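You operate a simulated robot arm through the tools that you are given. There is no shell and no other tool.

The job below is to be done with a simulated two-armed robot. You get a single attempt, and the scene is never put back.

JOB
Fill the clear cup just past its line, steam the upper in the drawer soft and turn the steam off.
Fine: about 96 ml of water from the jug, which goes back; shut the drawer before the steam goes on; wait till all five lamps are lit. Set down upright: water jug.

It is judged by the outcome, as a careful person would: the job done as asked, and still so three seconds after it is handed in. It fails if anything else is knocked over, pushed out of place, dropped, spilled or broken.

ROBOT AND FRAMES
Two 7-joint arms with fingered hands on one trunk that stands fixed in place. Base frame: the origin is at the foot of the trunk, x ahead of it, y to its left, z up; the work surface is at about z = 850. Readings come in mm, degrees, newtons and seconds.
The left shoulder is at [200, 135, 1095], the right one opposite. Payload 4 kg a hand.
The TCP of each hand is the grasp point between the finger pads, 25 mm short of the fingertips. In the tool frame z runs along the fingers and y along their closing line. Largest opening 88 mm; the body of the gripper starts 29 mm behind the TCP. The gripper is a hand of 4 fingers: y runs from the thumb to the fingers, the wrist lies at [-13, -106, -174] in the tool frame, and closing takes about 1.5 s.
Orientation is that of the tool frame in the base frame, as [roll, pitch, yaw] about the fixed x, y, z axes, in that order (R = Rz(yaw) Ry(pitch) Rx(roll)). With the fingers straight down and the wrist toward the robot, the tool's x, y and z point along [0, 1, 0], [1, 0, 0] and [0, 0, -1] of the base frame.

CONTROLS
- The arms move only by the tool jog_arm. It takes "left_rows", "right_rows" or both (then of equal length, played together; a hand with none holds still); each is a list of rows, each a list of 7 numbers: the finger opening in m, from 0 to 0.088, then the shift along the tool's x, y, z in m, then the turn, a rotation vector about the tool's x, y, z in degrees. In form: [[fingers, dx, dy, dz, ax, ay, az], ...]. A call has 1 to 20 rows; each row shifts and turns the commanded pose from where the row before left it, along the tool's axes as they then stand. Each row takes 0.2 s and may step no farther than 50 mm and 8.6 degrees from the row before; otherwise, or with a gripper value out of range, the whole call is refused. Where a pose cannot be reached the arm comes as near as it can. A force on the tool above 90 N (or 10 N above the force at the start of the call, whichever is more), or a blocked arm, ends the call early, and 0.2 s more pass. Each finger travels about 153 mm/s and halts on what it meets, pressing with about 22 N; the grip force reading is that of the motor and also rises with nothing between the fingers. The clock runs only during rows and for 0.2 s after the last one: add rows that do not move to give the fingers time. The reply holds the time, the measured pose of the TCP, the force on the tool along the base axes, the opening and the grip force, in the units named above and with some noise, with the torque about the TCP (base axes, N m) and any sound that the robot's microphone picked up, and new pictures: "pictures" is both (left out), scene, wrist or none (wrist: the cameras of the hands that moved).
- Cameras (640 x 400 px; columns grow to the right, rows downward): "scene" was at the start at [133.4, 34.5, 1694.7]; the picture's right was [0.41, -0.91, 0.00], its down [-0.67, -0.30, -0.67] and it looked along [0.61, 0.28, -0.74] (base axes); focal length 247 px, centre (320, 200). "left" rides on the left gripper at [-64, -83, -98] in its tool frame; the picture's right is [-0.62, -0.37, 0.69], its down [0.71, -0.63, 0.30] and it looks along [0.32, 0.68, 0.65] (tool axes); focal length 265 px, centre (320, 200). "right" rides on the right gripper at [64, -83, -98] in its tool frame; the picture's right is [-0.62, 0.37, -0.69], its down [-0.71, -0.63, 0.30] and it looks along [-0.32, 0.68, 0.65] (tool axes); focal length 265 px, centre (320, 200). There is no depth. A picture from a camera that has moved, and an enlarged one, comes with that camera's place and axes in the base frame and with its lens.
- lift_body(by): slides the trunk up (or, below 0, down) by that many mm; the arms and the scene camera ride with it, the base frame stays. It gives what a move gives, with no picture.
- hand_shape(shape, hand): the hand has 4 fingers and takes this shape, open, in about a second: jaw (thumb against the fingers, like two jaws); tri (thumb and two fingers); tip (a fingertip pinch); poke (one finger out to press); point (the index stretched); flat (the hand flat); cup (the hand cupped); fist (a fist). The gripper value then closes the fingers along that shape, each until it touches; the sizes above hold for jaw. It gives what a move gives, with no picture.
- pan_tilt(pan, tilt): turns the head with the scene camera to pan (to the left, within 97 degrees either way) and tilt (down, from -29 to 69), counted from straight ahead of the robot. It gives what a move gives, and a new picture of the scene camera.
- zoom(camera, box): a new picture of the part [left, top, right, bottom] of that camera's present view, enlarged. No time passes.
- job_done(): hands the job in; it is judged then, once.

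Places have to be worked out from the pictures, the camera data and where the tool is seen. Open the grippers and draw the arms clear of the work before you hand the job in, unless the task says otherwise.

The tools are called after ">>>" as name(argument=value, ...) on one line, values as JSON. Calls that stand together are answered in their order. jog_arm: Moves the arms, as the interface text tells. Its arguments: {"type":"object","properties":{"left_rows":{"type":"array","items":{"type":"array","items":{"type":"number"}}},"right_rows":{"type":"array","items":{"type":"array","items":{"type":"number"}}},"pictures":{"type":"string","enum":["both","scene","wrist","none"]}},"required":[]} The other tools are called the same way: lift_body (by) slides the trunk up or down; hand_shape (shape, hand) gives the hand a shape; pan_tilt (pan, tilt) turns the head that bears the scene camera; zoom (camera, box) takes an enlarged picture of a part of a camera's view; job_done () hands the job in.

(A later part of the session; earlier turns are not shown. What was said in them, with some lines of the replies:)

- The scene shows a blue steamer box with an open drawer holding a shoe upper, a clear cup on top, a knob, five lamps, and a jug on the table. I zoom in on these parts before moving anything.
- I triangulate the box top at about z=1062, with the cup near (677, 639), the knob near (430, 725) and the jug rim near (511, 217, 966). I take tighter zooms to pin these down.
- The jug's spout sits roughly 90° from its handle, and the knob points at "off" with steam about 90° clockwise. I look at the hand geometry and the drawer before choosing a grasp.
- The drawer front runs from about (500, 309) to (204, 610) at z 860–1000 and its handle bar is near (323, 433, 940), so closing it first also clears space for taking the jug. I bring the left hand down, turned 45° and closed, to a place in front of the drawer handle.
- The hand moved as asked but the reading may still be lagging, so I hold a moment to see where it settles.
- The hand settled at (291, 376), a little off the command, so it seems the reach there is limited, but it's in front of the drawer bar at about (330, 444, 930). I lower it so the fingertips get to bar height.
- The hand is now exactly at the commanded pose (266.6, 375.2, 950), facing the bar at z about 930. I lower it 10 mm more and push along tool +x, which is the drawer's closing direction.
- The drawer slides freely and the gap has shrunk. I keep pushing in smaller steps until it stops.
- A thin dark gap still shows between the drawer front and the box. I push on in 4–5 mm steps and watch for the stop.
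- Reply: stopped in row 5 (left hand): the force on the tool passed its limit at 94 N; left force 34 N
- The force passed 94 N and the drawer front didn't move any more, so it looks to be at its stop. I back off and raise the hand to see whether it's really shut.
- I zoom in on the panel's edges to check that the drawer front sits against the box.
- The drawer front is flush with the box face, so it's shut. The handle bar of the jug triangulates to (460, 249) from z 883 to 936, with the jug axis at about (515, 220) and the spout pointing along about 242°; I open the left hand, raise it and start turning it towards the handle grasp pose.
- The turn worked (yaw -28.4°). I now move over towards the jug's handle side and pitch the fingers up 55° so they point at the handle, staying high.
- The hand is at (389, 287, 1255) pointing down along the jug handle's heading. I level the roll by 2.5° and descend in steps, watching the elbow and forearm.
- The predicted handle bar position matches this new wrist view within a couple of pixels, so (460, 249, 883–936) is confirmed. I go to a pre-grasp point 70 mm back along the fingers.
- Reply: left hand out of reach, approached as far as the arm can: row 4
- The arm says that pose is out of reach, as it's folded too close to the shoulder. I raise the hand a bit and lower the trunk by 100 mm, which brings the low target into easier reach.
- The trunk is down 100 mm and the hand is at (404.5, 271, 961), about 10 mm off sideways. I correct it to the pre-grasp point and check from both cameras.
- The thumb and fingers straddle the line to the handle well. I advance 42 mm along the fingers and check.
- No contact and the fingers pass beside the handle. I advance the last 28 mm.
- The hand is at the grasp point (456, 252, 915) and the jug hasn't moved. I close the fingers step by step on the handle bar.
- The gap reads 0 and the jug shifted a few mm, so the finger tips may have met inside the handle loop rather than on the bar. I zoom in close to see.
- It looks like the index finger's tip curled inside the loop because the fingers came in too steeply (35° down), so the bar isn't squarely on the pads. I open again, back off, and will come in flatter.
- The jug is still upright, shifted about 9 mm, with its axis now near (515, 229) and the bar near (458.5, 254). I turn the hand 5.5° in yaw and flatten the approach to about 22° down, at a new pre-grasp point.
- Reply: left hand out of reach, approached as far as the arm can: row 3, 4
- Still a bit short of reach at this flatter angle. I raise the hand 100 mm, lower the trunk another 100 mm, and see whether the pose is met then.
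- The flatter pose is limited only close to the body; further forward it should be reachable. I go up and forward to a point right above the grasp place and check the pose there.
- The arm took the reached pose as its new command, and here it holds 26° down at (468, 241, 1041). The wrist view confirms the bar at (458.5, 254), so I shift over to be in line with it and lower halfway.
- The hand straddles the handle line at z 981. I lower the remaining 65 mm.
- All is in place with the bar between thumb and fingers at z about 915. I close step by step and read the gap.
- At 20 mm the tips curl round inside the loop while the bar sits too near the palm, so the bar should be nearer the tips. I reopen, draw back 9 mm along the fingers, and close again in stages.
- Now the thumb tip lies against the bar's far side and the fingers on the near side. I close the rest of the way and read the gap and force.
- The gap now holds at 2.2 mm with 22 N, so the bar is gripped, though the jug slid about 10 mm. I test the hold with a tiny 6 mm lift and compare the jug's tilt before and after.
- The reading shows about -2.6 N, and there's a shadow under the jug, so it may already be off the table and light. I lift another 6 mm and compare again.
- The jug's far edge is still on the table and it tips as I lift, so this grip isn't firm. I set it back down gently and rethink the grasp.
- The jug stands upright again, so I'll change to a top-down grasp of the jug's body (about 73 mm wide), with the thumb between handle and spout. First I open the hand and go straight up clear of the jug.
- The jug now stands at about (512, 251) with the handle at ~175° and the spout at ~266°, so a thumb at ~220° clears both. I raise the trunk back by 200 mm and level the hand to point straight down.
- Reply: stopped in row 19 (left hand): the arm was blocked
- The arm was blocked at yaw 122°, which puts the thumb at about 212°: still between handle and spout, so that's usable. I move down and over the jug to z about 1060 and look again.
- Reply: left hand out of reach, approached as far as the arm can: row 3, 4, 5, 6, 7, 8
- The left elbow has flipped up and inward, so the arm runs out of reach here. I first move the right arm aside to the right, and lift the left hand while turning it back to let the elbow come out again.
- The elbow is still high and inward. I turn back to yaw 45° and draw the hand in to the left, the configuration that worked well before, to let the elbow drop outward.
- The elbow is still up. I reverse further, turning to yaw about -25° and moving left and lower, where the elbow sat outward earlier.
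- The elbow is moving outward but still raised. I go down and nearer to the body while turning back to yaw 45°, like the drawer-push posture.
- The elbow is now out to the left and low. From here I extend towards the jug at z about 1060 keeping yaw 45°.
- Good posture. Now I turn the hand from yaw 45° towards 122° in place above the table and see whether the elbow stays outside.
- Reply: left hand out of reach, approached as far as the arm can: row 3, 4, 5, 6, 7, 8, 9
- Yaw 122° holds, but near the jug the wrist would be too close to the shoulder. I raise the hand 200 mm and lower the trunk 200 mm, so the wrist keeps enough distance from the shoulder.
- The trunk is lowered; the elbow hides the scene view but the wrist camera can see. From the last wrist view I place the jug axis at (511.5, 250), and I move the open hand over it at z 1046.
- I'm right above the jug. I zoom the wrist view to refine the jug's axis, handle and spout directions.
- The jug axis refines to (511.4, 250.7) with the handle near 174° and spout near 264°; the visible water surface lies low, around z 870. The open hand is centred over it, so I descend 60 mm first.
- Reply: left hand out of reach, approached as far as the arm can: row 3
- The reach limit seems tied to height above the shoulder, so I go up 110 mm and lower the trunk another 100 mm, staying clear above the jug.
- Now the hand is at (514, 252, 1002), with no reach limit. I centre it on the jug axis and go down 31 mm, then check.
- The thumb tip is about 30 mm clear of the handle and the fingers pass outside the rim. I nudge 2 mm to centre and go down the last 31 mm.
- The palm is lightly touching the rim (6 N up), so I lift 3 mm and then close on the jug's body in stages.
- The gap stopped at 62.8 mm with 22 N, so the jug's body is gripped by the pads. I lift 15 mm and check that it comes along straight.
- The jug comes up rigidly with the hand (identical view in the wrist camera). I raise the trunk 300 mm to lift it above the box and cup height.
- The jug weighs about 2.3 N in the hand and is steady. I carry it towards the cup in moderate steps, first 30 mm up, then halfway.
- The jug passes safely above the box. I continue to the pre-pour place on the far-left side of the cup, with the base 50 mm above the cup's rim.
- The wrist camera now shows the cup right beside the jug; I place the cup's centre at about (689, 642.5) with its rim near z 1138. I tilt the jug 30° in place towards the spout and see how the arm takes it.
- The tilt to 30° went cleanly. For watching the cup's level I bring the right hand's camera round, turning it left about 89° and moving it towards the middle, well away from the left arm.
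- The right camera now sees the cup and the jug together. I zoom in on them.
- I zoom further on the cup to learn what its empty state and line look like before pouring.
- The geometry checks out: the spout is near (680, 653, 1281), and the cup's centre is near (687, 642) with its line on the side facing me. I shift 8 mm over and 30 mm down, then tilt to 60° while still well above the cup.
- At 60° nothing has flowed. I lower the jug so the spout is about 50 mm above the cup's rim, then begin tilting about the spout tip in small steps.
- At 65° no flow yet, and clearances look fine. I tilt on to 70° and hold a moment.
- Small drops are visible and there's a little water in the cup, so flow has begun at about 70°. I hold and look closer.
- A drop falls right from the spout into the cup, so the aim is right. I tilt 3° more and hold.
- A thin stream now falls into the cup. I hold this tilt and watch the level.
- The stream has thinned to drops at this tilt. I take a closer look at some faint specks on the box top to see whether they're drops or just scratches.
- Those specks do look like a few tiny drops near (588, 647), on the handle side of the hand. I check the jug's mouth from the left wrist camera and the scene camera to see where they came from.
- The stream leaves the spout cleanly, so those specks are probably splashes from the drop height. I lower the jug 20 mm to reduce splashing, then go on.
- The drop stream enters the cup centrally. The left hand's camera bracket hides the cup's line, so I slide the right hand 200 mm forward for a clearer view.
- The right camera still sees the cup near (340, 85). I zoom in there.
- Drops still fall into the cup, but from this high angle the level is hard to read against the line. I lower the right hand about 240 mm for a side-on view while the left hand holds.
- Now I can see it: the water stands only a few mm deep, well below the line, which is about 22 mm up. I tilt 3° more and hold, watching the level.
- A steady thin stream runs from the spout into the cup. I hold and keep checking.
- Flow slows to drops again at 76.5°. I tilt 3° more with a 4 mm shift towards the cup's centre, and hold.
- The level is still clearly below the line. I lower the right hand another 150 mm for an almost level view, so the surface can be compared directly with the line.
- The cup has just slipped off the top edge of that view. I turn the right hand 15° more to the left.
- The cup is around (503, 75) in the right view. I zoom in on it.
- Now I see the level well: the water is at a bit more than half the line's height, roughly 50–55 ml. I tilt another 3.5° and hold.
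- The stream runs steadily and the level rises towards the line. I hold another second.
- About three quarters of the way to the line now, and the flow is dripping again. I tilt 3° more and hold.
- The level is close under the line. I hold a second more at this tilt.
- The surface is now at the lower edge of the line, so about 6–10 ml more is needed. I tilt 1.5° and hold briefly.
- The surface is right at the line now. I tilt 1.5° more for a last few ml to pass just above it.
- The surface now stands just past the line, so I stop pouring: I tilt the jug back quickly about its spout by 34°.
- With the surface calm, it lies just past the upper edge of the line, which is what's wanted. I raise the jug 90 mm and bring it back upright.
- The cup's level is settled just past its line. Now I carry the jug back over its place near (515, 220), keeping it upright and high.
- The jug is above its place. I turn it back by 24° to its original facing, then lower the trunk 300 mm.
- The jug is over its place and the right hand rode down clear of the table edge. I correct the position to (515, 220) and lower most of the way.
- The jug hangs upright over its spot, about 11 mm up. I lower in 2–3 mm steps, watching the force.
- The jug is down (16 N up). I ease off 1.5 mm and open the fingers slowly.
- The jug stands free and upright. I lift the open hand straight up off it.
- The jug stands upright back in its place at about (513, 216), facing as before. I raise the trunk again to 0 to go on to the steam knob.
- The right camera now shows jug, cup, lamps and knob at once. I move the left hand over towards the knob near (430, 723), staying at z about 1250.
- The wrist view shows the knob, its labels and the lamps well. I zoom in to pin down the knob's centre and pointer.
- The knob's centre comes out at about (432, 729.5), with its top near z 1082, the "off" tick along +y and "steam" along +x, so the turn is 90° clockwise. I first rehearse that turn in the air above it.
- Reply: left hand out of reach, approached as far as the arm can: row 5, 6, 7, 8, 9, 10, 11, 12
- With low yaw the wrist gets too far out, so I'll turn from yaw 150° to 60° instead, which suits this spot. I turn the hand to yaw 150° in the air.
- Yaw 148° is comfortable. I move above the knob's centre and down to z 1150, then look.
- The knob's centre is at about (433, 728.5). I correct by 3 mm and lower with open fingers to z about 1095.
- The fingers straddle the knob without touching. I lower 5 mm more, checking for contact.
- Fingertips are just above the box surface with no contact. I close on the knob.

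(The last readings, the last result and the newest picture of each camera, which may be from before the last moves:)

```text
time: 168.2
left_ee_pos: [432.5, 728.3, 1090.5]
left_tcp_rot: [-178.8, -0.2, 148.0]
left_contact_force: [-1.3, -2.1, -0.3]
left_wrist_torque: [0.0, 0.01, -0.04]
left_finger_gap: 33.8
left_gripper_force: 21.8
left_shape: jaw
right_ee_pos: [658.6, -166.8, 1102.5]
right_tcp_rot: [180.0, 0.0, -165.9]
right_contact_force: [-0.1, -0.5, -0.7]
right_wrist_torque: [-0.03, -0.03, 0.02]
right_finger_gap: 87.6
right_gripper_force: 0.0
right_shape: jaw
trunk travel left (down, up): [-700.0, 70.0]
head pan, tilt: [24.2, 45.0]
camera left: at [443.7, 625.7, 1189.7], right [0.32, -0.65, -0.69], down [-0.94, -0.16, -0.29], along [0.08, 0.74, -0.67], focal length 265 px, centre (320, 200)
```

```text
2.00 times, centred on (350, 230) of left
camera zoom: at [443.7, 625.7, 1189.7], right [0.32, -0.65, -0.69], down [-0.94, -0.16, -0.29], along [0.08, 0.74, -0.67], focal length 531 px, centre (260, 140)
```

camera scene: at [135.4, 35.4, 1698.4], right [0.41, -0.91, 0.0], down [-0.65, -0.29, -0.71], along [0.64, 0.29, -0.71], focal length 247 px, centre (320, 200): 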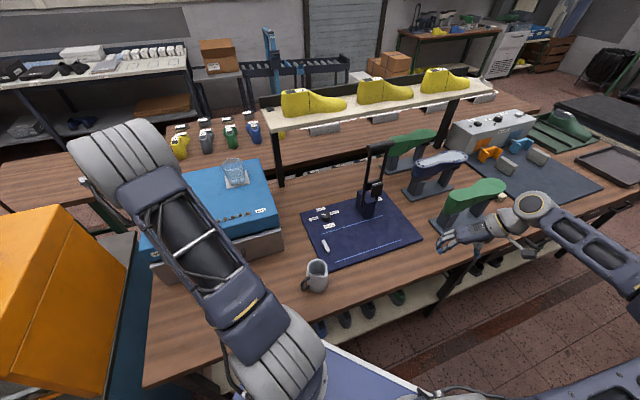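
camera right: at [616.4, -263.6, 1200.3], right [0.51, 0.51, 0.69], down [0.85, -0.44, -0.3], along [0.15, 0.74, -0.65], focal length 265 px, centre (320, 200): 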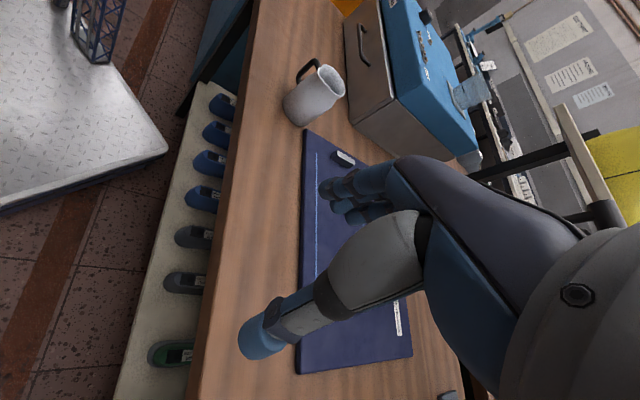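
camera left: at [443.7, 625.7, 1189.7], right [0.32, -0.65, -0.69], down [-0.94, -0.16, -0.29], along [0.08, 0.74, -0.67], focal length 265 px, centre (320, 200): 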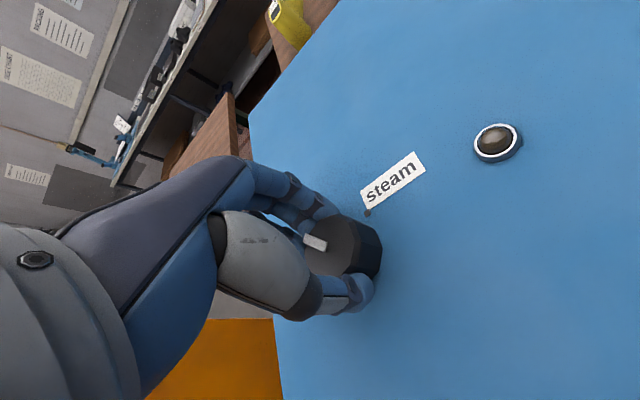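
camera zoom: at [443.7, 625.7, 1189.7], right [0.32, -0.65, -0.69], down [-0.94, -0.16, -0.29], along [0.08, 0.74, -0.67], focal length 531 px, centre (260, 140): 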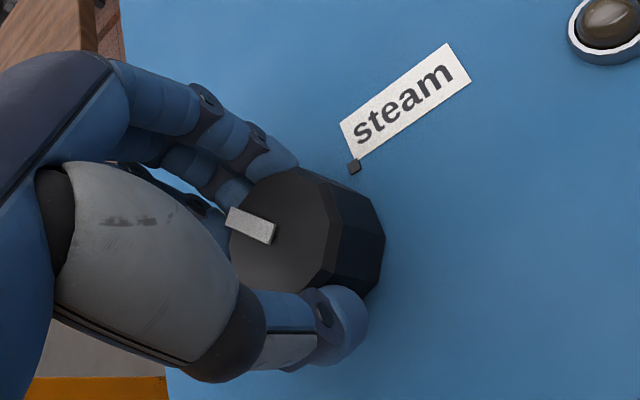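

The knob is gripped (33.8 mm, 22 N), the drawer is shut and the cup is filled. I turn it clockwise 90° towards "steam".

>>> jog_arm(left_rows=[[0.0, 0, 0, 0, 0, 0, 6], [0.0, 0, 0, 0, 0, 0, 6], [0.0, 0, 0, 0, 0, 0, 6], [0.0, 0, 0, 0, 0, 0, 6], [0.0, 0, 0, 0, 0, 0, 6], [0.0, 0, 0, 0, 0, 0, 6], [0.0, 0, 0, 0, 0, 0, 6], [0.0, 0, 0, 0, 0, 0, 6], [0.0, 0, 0, 0, 0, 0, 6], [0.0, 0, 0, 0, 0, 0, 6], [0.0, 0, 0, 0, 0, 0, 6], [0.0, 0, 0, 0, 0, 0, 6], [0.0, 0, 0, 0, 0, 0, 6], [0.0, 0, 0, 0, 0, 0, 6], [0.0, 0, 0, 0, 0, 0, 6], [0.0, 0, 0, 0, 0, 0, 0]], pictures="both")

>>> zoom(camera="right", box=[390, 0, 490, 62])

>>> zoom(camera="left", box=[200, 130, 500, 330])

```text
time: 171.6
left_ee_pos: [430.8, 728.6, 1089.2]
left_tcp_rot: [-179.8, 1.2, 57.9]
left_contact_force: [-3.6, 3.2, 0.5]
left_wrist_torque: [0.09, 0.12, -0.02]
left_finger_gap: 33.5
left_gripper_force: 21.9
left_shape: jaw
right_ee_pos: [659.0, -167.0, 1102.0]
right_tcp_rot: [180.0, 0.0, -165.9]
right_contact_force: [0.1, -1.1, 0.2]
right_wrist_torque: [0.0, 0.0, 0.0]
right_finger_gap: 87.6
right_gripper_force: 0.1
right_shape: jaw
trunk travel left (down, up): [-700.0, 70.0]
head pan, tilt: [24.2, 45.0]
camera scene: at [135.2, 35.5, 1698.4], right [0.41, -0.91, 0.0], down [-0.64, -0.29, -0.71], along [0.65, 0.29, -0.71], focal length 247 px, centre (320, 200)
camera left: at [328.5, 720.5, 1189.9], right [-0.65, -0.34, -0.68], down [-0.16, 0.94, -0.32], along [0.74, -0.1, -0.66], focal length 265 px, centre (320, 200)
```

scene: 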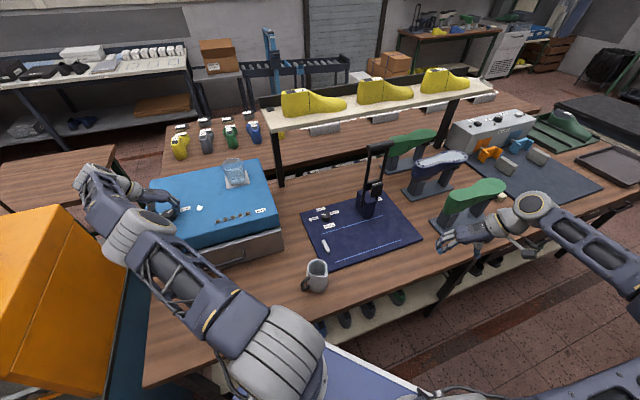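
left: 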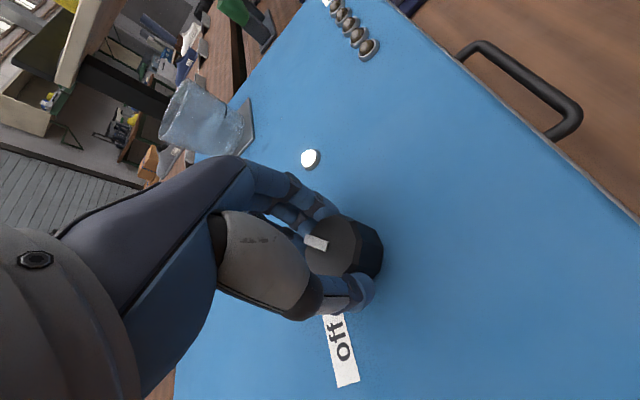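

```text
6.40 times, centred on (440, 31) of right
camera zoom: at [616.3, -263.6, 1200.2], right [0.51, 0.51, 0.69], down [0.85, -0.44, -0.3], along [0.15, 0.74, -0.65], focal length 1699 px, centre (-448, 1282)
```

zoom: 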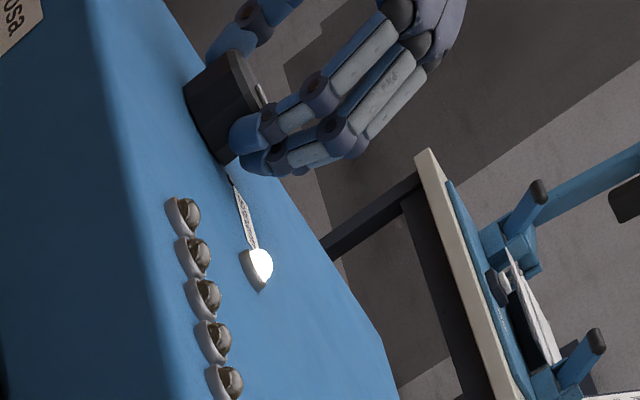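

```text
2.00 times, centred on (350, 230) of left
camera zoom: at [328.5, 720.5, 1189.9], right [-0.65, -0.34, -0.68], down [-0.16, 0.94, -0.32], along [0.74, -0.1, -0.66], focal length 531 px, centre (260, 140)
```

zoom: 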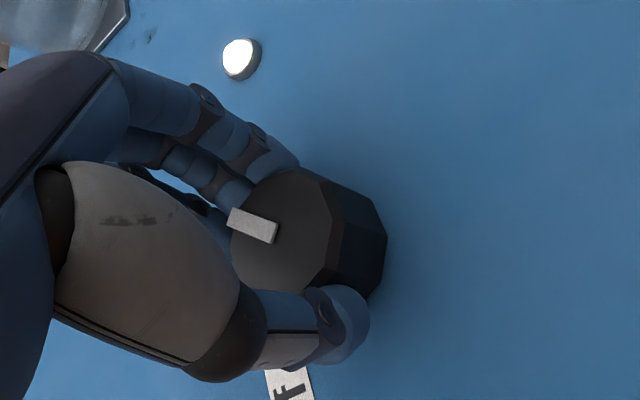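

The steam lamp glows white: steam is on. I keep hold of the knob and wait, watching the five lamps.

>>> jog_arm(left_rows=[[0.0, 0, 0, 0, 0, 0, 0], [0.0, 0, 0, 0, 0, 0, 0], [0.0, 0, 0, 0, 0, 0, 0], [0.0, 0, 0, 0, 0, 0, 0], [0.0, 0, 0, 0, 0, 0, 0], [0.0, 0, 0, 0, 0, 0, 0], [0.0, 0, 0, 0, 0, 0, 0], [0.0, 0, 0, 0, 0, 0, 0], [0.0, 0, 0, 0, 0, 0, 0], [0.0, 0, 0, 0, 0, 0, 0]], pictures="none")

>>> zoom(camera="scene", box=[150, 150, 290, 240])

```text
time: 173.8
left_ee_pos: [431.3, 728.1, 1090.3]
left_tcp_rot: [-179.8, 1.1, 58.0]
left_contact_force: [-3.8, 2.9, 2.6]
left_wrist_torque: [0.07, 0.12, -0.06]
left_finger_gap: 33.7
left_gripper_force: 22.2
left_shape: jaw
right_ee_pos: [658.9, -166.6, 1102.6]
right_tcp_rot: [-180.0, 0.0, -166.0]
right_contact_force: [-0.4, -0.2, 0.6]
right_wrist_torque: [0.0, 0.02, 0.02]
right_finger_gap: 87.9
right_gripper_force: 0.1
right_shape: jaw
trunk travel left (down, up): [-700.0, 70.0]
head pan, tilt: [24.2, 45.0]
```

```text
4.44 times, centred on (220, 195) of scene
camera zoom: at [135.2, 35.4, 1698.4], right [0.41, -0.91, 0.0], down [-0.64, -0.29, -0.71], along [0.65, 0.29, -0.71], focal length 1098 px, centre (764, 222)
```

zoom: 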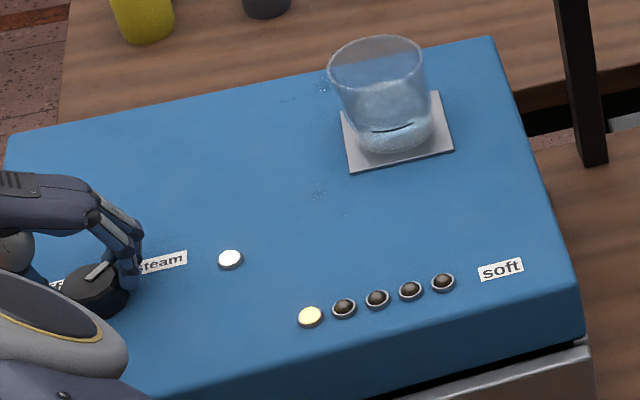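

The first of the five lamps is lit already. I keep waiting in short intervals.

>>> jog_arm(left_rows=[[0.0, 0, 0, 0, 0, 0, 0], [0.0, 0, 0, 0, 0, 0, 0], [0.0, 0, 0, 0, 0, 0, 0], [0.0, 0, 0, 0, 0, 0, 0], [0.0, 0, 0, 0, 0, 0, 0], [0.0, 0, 0, 0, 0, 0, 0], [0.0, 0, 0, 0, 0, 0, 0], [0.0, 0, 0, 0, 0, 0, 0], [0.0, 0, 0, 0, 0, 0, 0], [0.0, 0, 0, 0, 0, 0, 0], [0.0, 0, 0, 0, 0, 0, 0], [0.0, 0, 0, 0, 0, 0, 0]], pictures="none")

>>> zoom(camera="scene", box=[150, 150, 290, 240])

```text
time: 176.3
left_ee_pos: [431.7, 728.2, 1089.4]
left_tcp_rot: [-179.8, 1.1, 58.0]
left_contact_force: [-3.4, 2.5, 2.1]
left_wrist_torque: [0.05, 0.12, -0.05]
left_finger_gap: 33.6
left_gripper_force: 21.7
left_shape: jaw
right_ee_pos: [659.6, -168.1, 1101.6]
right_tcp_rot: [180.0, 0.0, -166.0]
right_contact_force: [0.3, 0.1, -0.5]
right_wrist_torque: [-0.02, 0.01, 0.01]
right_finger_gap: 88.0
right_gripper_force: 0.1
right_shape: jaw
trunk travel left (down, up): [-700.0, 70.0]
head pan, tilt: [24.2, 45.0]
```

```text
4.44 times, centred on (220, 195) of scene
camera zoom: at [135.2, 35.4, 1698.4], right [0.41, -0.91, 0.0], down [-0.64, -0.29, -0.71], along [0.65, 0.29, -0.71], focal length 1098 px, centre (764, 222)
```

zoom: 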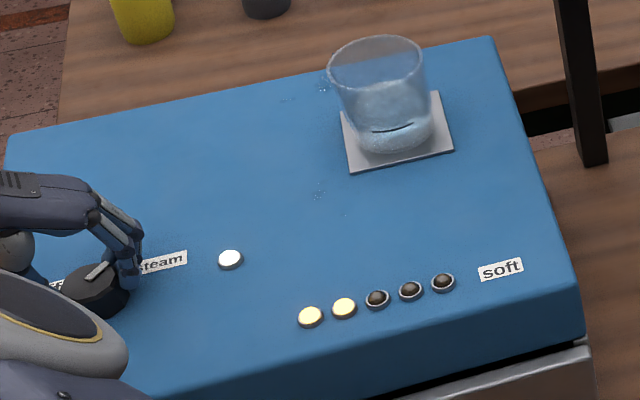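

Two lamps are lit, about one every 2.5 s. I wait on.

>>> jog_arm(left_rows=[[0.0, 0, 0, 0, 0, 0, 0], [0.0, 0, 0, 0, 0, 0, 0], [0.0, 0, 0, 0, 0, 0, 0], [0.0, 0, 0, 0, 0, 0, 0], [0.0, 0, 0, 0, 0, 0, 0], [0.0, 0, 0, 0, 0, 0, 0], [0.0, 0, 0, 0, 0, 0, 0], [0.0, 0, 0, 0, 0, 0, 0], [0.0, 0, 0, 0, 0, 0, 0], [0.0, 0, 0, 0, 0, 0, 0], [0.0, 0, 0, 0, 0, 0, 0], [0.0, 0, 0, 0, 0, 0, 0], [0.0, 0, 0, 0, 0, 0, 0], [0.0, 0, 0, 0, 0, 0, 0], [0.0, 0, 0, 0, 0, 0, 0]], pictures="none")

>>> zoom(camera="scene", box=[150, 150, 290, 240])

```text
time: 179.6
left_ee_pos: [431.4, 727.5, 1089.8]
left_tcp_rot: [-179.7, 1.1, 58.1]
left_contact_force: [-3.7, 2.3, 2.0]
left_wrist_torque: [0.1, 0.1, -0.06]
left_finger_gap: 33.5
left_gripper_force: 22.3
left_shape: jaw
right_ee_pos: [658.8, -167.5, 1102.2]
right_tcp_rot: [180.0, 0.0, -165.9]
right_contact_force: [-0.4, -0.2, -0.4]
right_wrist_torque: [-0.01, 0.0, 0.04]
right_finger_gap: 87.6
right_gripper_force: 0.0
right_shape: jaw
trunk travel left (down, up): [-700.0, 70.0]
head pan, tilt: [24.2, 45.0]
```

```text
4.44 times, centred on (220, 195) of scene
camera zoom: at [135.2, 35.4, 1698.4], right [0.41, -0.91, 0.0], down [-0.64, -0.29, -0.71], along [0.65, 0.29, -0.71], focal length 1098 px, centre (764, 222)
```

zoom: 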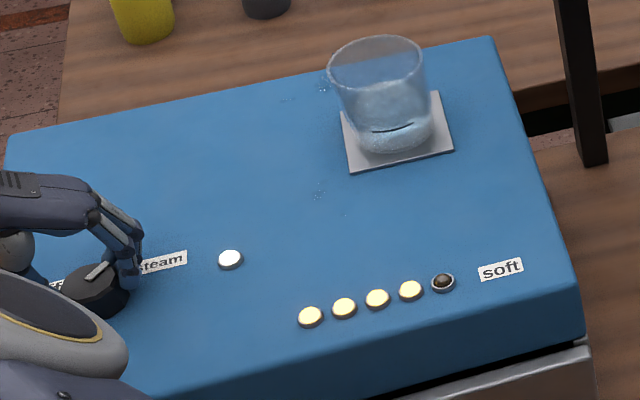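

Four lamps are lit. I wait in short steps for the fifth.

>>> jog_arm(left_rows=[[0.0, 0, 0, 0, 0, 0, 0], [0.0, 0, 0, 0, 0, 0, 0], [0.0, 0, 0, 0, 0, 0, 0], [0.0, 0, 0, 0, 0, 0, 0], [0.0, 0, 0, 0, 0, 0, 0]], pictures="none")

>>> zoom(camera="scene", box=[150, 150, 290, 240])

```text
time: 180.8
left_ee_pos: [432.0, 727.9, 1089.3]
left_tcp_rot: [-179.8, 1.0, 58.1]
left_contact_force: [-3.3, 2.2, 1.7]
left_wrist_torque: [0.1, 0.15, -0.04]
left_finger_gap: 33.4
left_gripper_force: 21.7
left_shape: jaw
right_ee_pos: [660.1, -167.6, 1102.7]
right_tcp_rot: [-179.9, 0.0, -165.9]
right_contact_force: [0.1, -0.2, -0.2]
right_wrist_torque: [-0.01, 0.01, 0.02]
right_finger_gap: 87.8
right_gripper_force: 0.0
right_shape: jaw
trunk travel left (down, up): [-700.0, 70.0]
head pan, tilt: [24.2, 45.0]
```

```text
4.44 times, centred on (220, 195) of scene
camera zoom: at [135.2, 35.4, 1698.4], right [0.41, -0.91, 0.0], down [-0.64, -0.29, -0.71], along [0.65, 0.29, -0.71], focal length 1098 px, centre (764, 222)
```

zoom: 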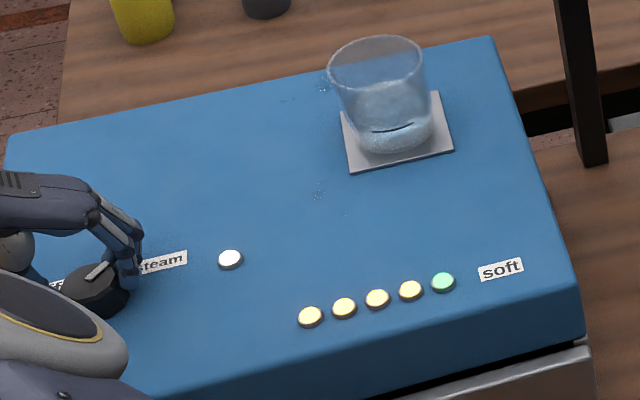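

All five lamps are lit, the fifth green at "soft". I turn the knob back counter-clockwise 90° to "off".

>>> jog_arm(left_rows=[[0.0, 0, 0, 0, 0, 0, -7.5], [0.0, 0, 0, 0, 0, 0, -7.5], [0.0, 0, 0, 0, 0, 0, -7.5], [0.0, 0, 0, 0, 0, 0, -7.5], [0.0, 0, 0, 0, 0, 0, -7.5], [0.0, 0, 0, 0, 0, 0, -7.5], [0.0, 0, 0, 0, 0, 0, -7.5], [0.0, 0, 0, 0, 0, 0, -7.5], [0.0, 0, 0, 0, 0, 0, -7.5], [0.0, 0, 0, 0, 0, 0, -7.5], [0.0, 0, 0, 0, 0, 0, -7.5], [0.0, 0, 0, 0, 0, 0, -7.5], [0.0, 0, 0, 0, 0, 0, -2], [0.0, 0, 0, 0, 0, 0, 0]], pictures="both")

>>> zoom(camera="right", box=[390, 0, 490, 62])

>>> zoom(camera="left", box=[200, 130, 500, 330])

```text
time: 183.8
left_ee_pos: [432.1, 729.0, 1090.6]
left_tcp_rot: [-178.9, -0.2, 150.1]
left_contact_force: [-1.7, -1.9, -0.5]
left_wrist_torque: [0.05, -0.03, -0.07]
left_finger_gap: 33.6
left_gripper_force: 22.1
left_shape: jaw
right_ee_pos: [659.0, -166.9, 1102.6]
right_tcp_rot: [179.9, 0.0, -165.9]
right_contact_force: [0.7, -0.5, 0.0]
right_wrist_torque: [0.01, 0.01, -0.01]
right_finger_gap: 87.8
right_gripper_force: 0.0
right_shape: jaw
trunk travel left (down, up): [-700.0, 70.0]
head pan, tilt: [24.2, 45.0]
camera scene: at [135.4, 35.3, 1698.4], right [0.41, -0.91, 0.0], down [-0.65, -0.29, -0.71], along [0.65, 0.29, -0.71], focal length 247 px, centre (320, 200)
camera left: at [447.6, 626.0, 1189.7], right [0.34, -0.64, -0.69], down [-0.94, -0.19, -0.29], along [0.05, 0.74, -0.67], focal length 265 px, centre (320, 200)
```

scene: 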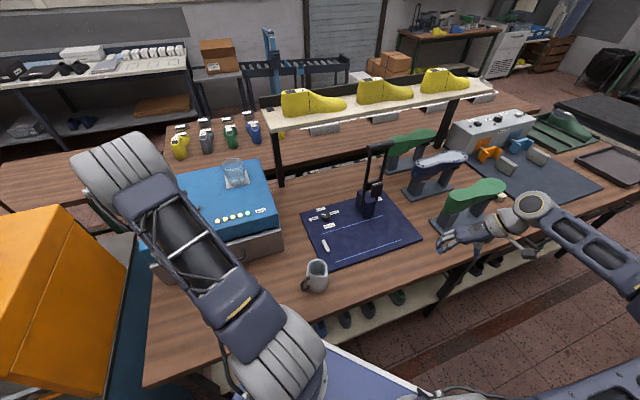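
left: 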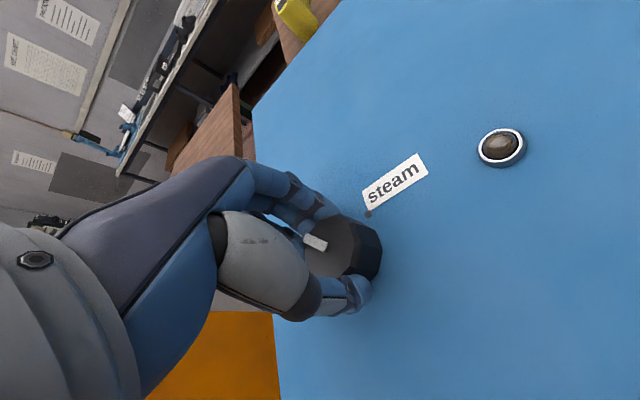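

```text
6.40 times, centred on (440, 31) of right
camera zoom: at [616.3, -263.7, 1200.1], right [0.51, 0.51, 0.69], down [0.85, -0.44, -0.3], along [0.15, 0.74, -0.65], focal length 1699 px, centre (-448, 1282)
```

zoom: 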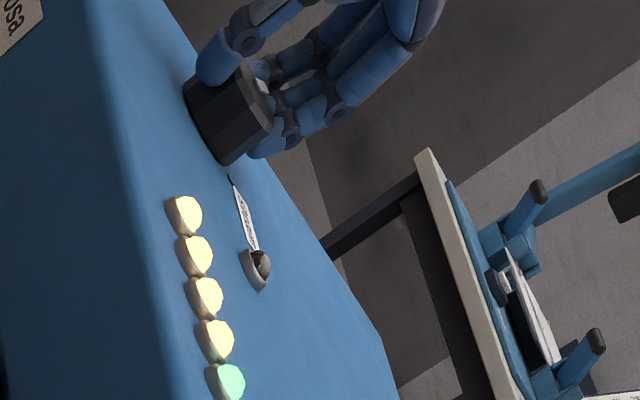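

```text
2.00 times, centred on (350, 230) of left
camera zoom: at [447.6, 626.0, 1189.7], right [0.34, -0.64, -0.69], down [-0.94, -0.19, -0.29], along [0.05, 0.74, -0.67], focal length 531 px, centre (260, 140)
```

zoom: 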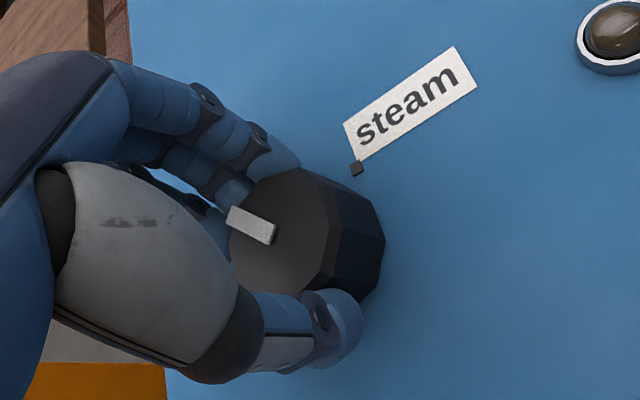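

The steam lamp is off again and the five softness lamps remain lit. I release the knob and lift the hand straight up.

>>> jog_arm(left_rows=[[0.04, 0, 0, 0, 0, 0, 0], [0.05, 0, 0, 0, 0, 0, 0], [0.065, 0, 0, 0, 0, 0, 0], [0.08, 0, 0, 0, 0, 0, 0], [0.088, 0, 0, 0, 0, 0, 0], [0.088, 0, 0, 0, 0, 0, 0], [0.088, 0, 0, -0.01, 0, 0, 0], [0.088, 0, 0, -0.02, 0, 0, 0], [0.088, 0, 0, -0.03, 0, 0, 0], [0.088, 0, 0, -0.04, 0, 0, 0], [0.088, 0, 0, -0.04, 0, 0, 0], [0.088, 0, 0, -0.04, 0, 0, 0], [0.088, 0, 0, 0, 0, 0, 0]], pictures="both")

>>> zoom(camera="left", box=[320, 60, 640, 300])

>>> zoom(camera="right", box=[400, 0, 520, 100])

```text
time: 186.6
left_ee_pos: [434.4, 730.4, 1271.0]
left_tcp_rot: [-179.0, -0.2, 150.1]
left_contact_force: [0.2, -0.1, 1.0]
left_wrist_torque: [-0.01, -0.02, 0.01]
left_finger_gap: 87.9
left_gripper_force: 0.0
left_shape: jaw
right_ee_pos: [659.8, -168.1, 1102.4]
right_tcp_rot: [179.9, -0.1, -166.0]
right_contact_force: [-0.4, 0.5, -0.8]
right_wrist_torque: [-0.01, -0.02, 0.02]
right_finger_gap: 87.7
right_gripper_force: 0.1
right_shape: jaw
trunk travel left (down, up): [-700.0, 70.0]
head pan, tilt: [24.2, 45.0]
camera scene: at [135.4, 35.4, 1698.4], right [0.41, -0.91, 0.0], down [-0.65, -0.29, -0.71], along [0.64, 0.29, -0.71], focal length 247 px, centre (320, 200)
camera left: at [449.5, 628.4, 1370.2], right [0.34, -0.64, -0.69], down [-0.94, -0.19, -0.29], along [0.05, 0.74, -0.67], focal length 265 px, centre (320, 200)
```

scene: 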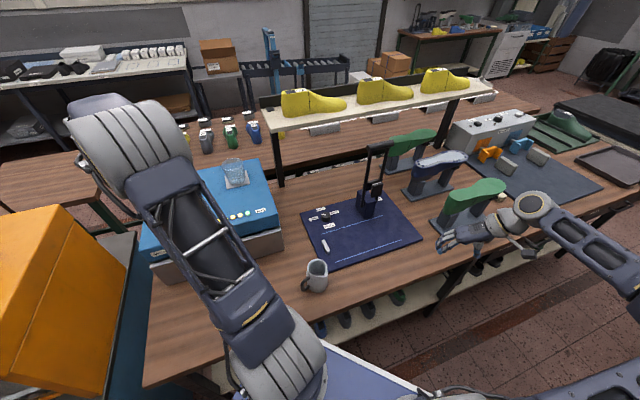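
left: 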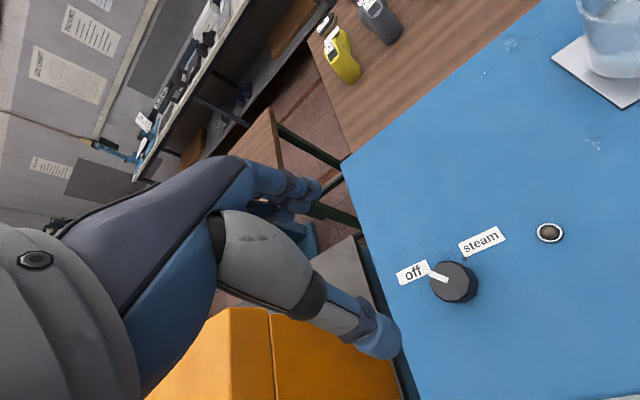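

```text
1.67 times, centred on (480, 180) of left
camera zoom: at [449.5, 628.4, 1370.2], right [0.34, -0.64, -0.69], down [-0.94, -0.19, -0.29], along [0.05, 0.74, -0.67], focal length 442 px, centre (53, 233)
```

zoom: 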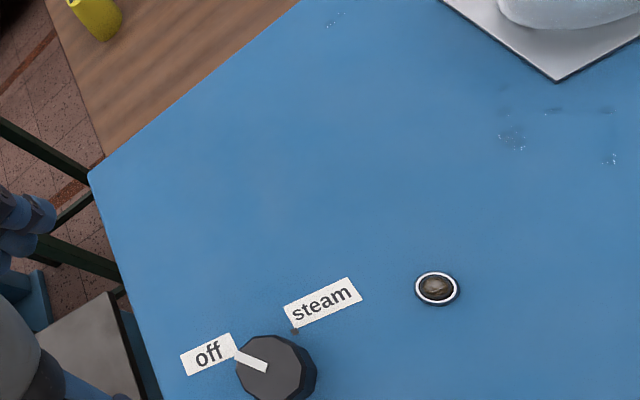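

```text
4.00 times, centred on (460, 50) of right
camera zoom: at [616.4, -263.6, 1200.1], right [0.51, 0.51, 0.69], down [0.85, -0.44, -0.3], along [0.15, 0.74, -0.65], focal length 1062 px, centre (-240, 800)
```

zoom: 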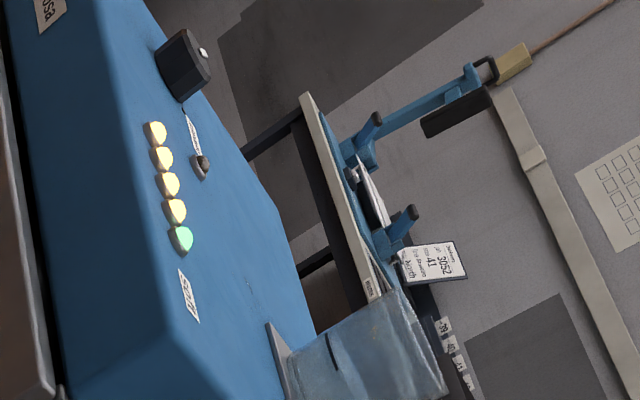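

The knob points to "off", and the upper's lamps show soft. I check the cup's level against its line once more.

>>> zoom(camera="right", box=[450, 70, 490, 110])

>>> zoom(camera="scene", box=[212, 145, 260, 195])

>>> zoom(camera="scene", box=[280, 235, 360, 305])

```text
10.00 times, centred on (470, 90) of right
camera zoom: at [616.4, -263.6, 1200.1], right [0.51, 0.51, 0.69], down [0.85, -0.44, -0.3], along [0.15, 0.74, -0.65], focal length 2654 px, centre (-1180, 1300)
```

zoom: 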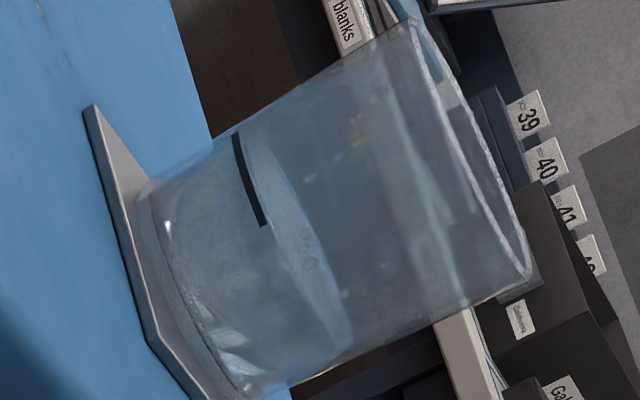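

```text
8.00 times, centred on (236, 170) of scene
camera zoom: at [135.4, 35.4, 1698.4], right [0.41, -0.91, 0.0], down [-0.65, -0.29, -0.71], along [0.64, 0.29, -0.71], focal length 1976 px, centre (992, 440)
```

zoom: 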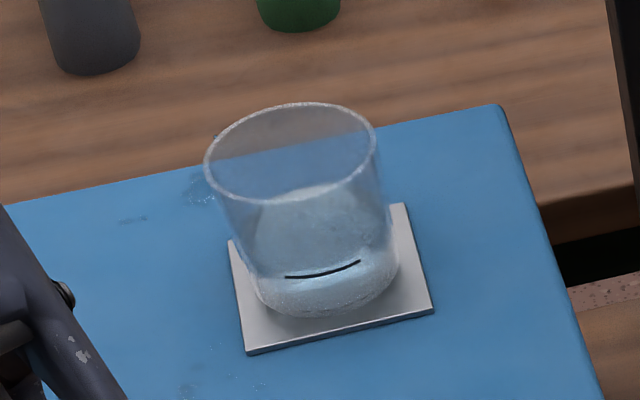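

```text
5.71 times, centred on (320, 270) of scene
camera zoom: at [135.4, 35.4, 1698.4], right [0.41, -0.91, 0.0], down [-0.65, -0.29, -0.71], along [0.64, 0.29, -0.71], focal length 1412 px, centre (320, -200)
```

zoom: 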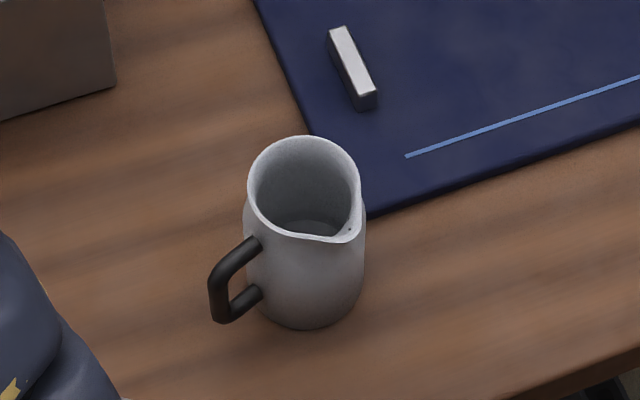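

The surface sits just above the line from the side, the jug stands upright in its place, the drawer is shut and the steam is off. I draw both arms clear of the work, hands open.

>>> jog_arm(left_rows=[[0.088, 0, 0, -0.03, 0, 0, 0], [0.088, -0.011, -0.033, -0.026, 0, 0, 0], [0.088, -0.011, -0.033, -0.026, 0, 0, 0], [0.088, -0.011, -0.033, -0.026, 0, 0, 0], [0.088, -0.011, -0.033, -0.026, 0, 0, 0], [0.088, -0.011, -0.033, -0.02, 0, 0, 0], [0.088, 0, 0, 0, 0, 0, 0], [0.088, 0, 0, 0, 0, 0, 0]], right_rows=[[0.088, 0, -0.02, -0.04, 0, 0, 0], [0.088, 0, -0.02, -0.04, 0, 0, 0], [0.088, 0, -0.02, -0.04, 0, 0, 0], [0.088, 0, -0.02, -0.04, 0, 0, 0], [0.088, 0, -0.02, -0.04, 0, 0, 0], [0.088, 0, -0.02, 0, 0, 0, 0], [0.088, 0, 0, 0, 0, 0, 0], [0.088, 0, 0, 0, 0, 0, 0]], pictures="both")

>>> zoom(camera="left", box=[320, 60, 640, 300])

```text
time: 188.3
left_ee_pos: [401.3, 562.4, 1427.7]
left_tcp_rot: [-178.8, -0.2, 150.0]
left_contact_force: [0.2, 0.2, 0.1]
left_wrist_torque: [-0.01, 0.03, 0.02]
left_finger_gap: 87.6
left_gripper_force: 0.1
left_shape: jaw
right_ee_pos: [686.4, -274.8, 1300.8]
right_tcp_rot: [-179.9, 0.0, -166.0]
right_contact_force: [0.6, 0.6, 0.9]
right_wrist_torque: [-0.02, -0.01, 0.02]
right_finger_gap: 87.5
right_gripper_force: 0.0
right_shape: jaw
right hand out of reach, approached as far as the arm can: row 6
trunk travel left (down, up): [-700.0, 70.0]
head pan, tilt: [24.2, 45.0]
camera scene: at [135.4, 35.3, 1698.4], right [0.41, -0.91, 0.0], down [-0.65, -0.29, -0.71], along [0.64, 0.29, -0.71], focal length 247 px, centre (320, 200)
camera right: at [643.3, -371.2, 1399.6], right [0.51, 0.51, 0.69], down [0.85, -0.44, -0.3], along [0.15, 0.74, -0.65], focal length 265 px, centre (320, 200)
camera left: at [416.6, 460.9, 1527.2], right [0.34, -0.64, -0.69], down [-0.94, -0.19, -0.29], along [0.05, 0.74, -0.67], focal length 265 px, centre (320, 200)
```

scene: 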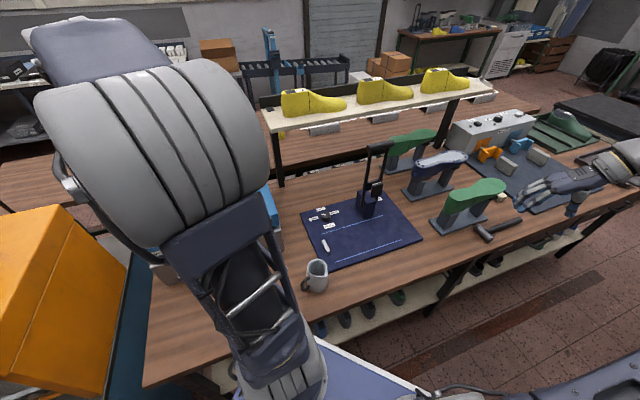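
right: 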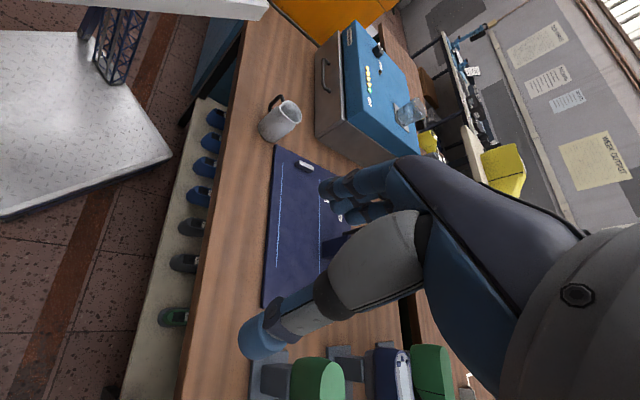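
left: 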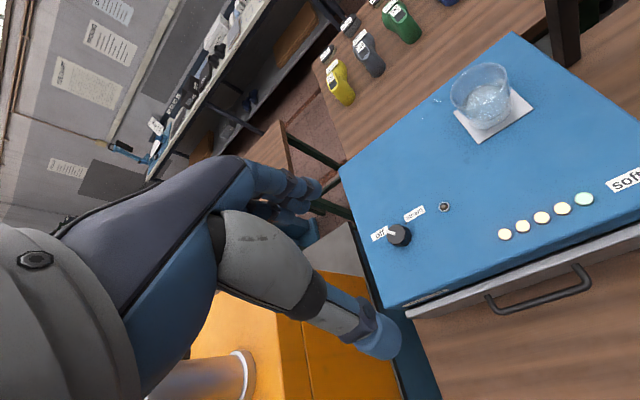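

```text
1.67 times, centred on (480, 180) of left
camera zoom: at [416.6, 460.9, 1527.2], right [0.34, -0.64, -0.69], down [-0.94, -0.19, -0.29], along [0.05, 0.74, -0.67], focal length 442 px, centre (53, 233)
```

zoom: 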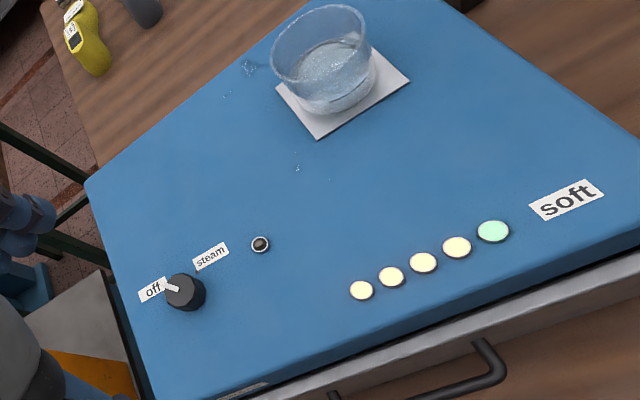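

Everything reads as it should: drawer shut, knob at "off" with the steam lamp dark, all five lamps lit, water just past the cup's line, and the jug upright in its place. A few small drops did splash onto the box top during the pour. Both hands are open and clear, so I hand the job in.

>>> job_done()

```text
The job is handed in.
```

The job is handed in and, as far as I can see, done as asked, except that a few small drops of water splashed onto the box top during the pour. I had nothing to wipe them with, so they're still there.

- **Cup:** The water stands just past the line. I judged this by eye from the side; I had no way to measure the 96 ml directly.
- **Jug:** It's back upright, within a few mm of where it started and facing as before. My first two attempts, gripping the handle, didn't hold and slid the jug about 30 mm. I then gripped it by the body and put it back properly after pouring.
- **Drawer:** I shut it first, before any steam.
- **Steam:** It ran until all five lamps were lit, the last one green at "soft". I then turned the knob back to "off" and the steam lamp went out.

Both hands are open and clear of the work.
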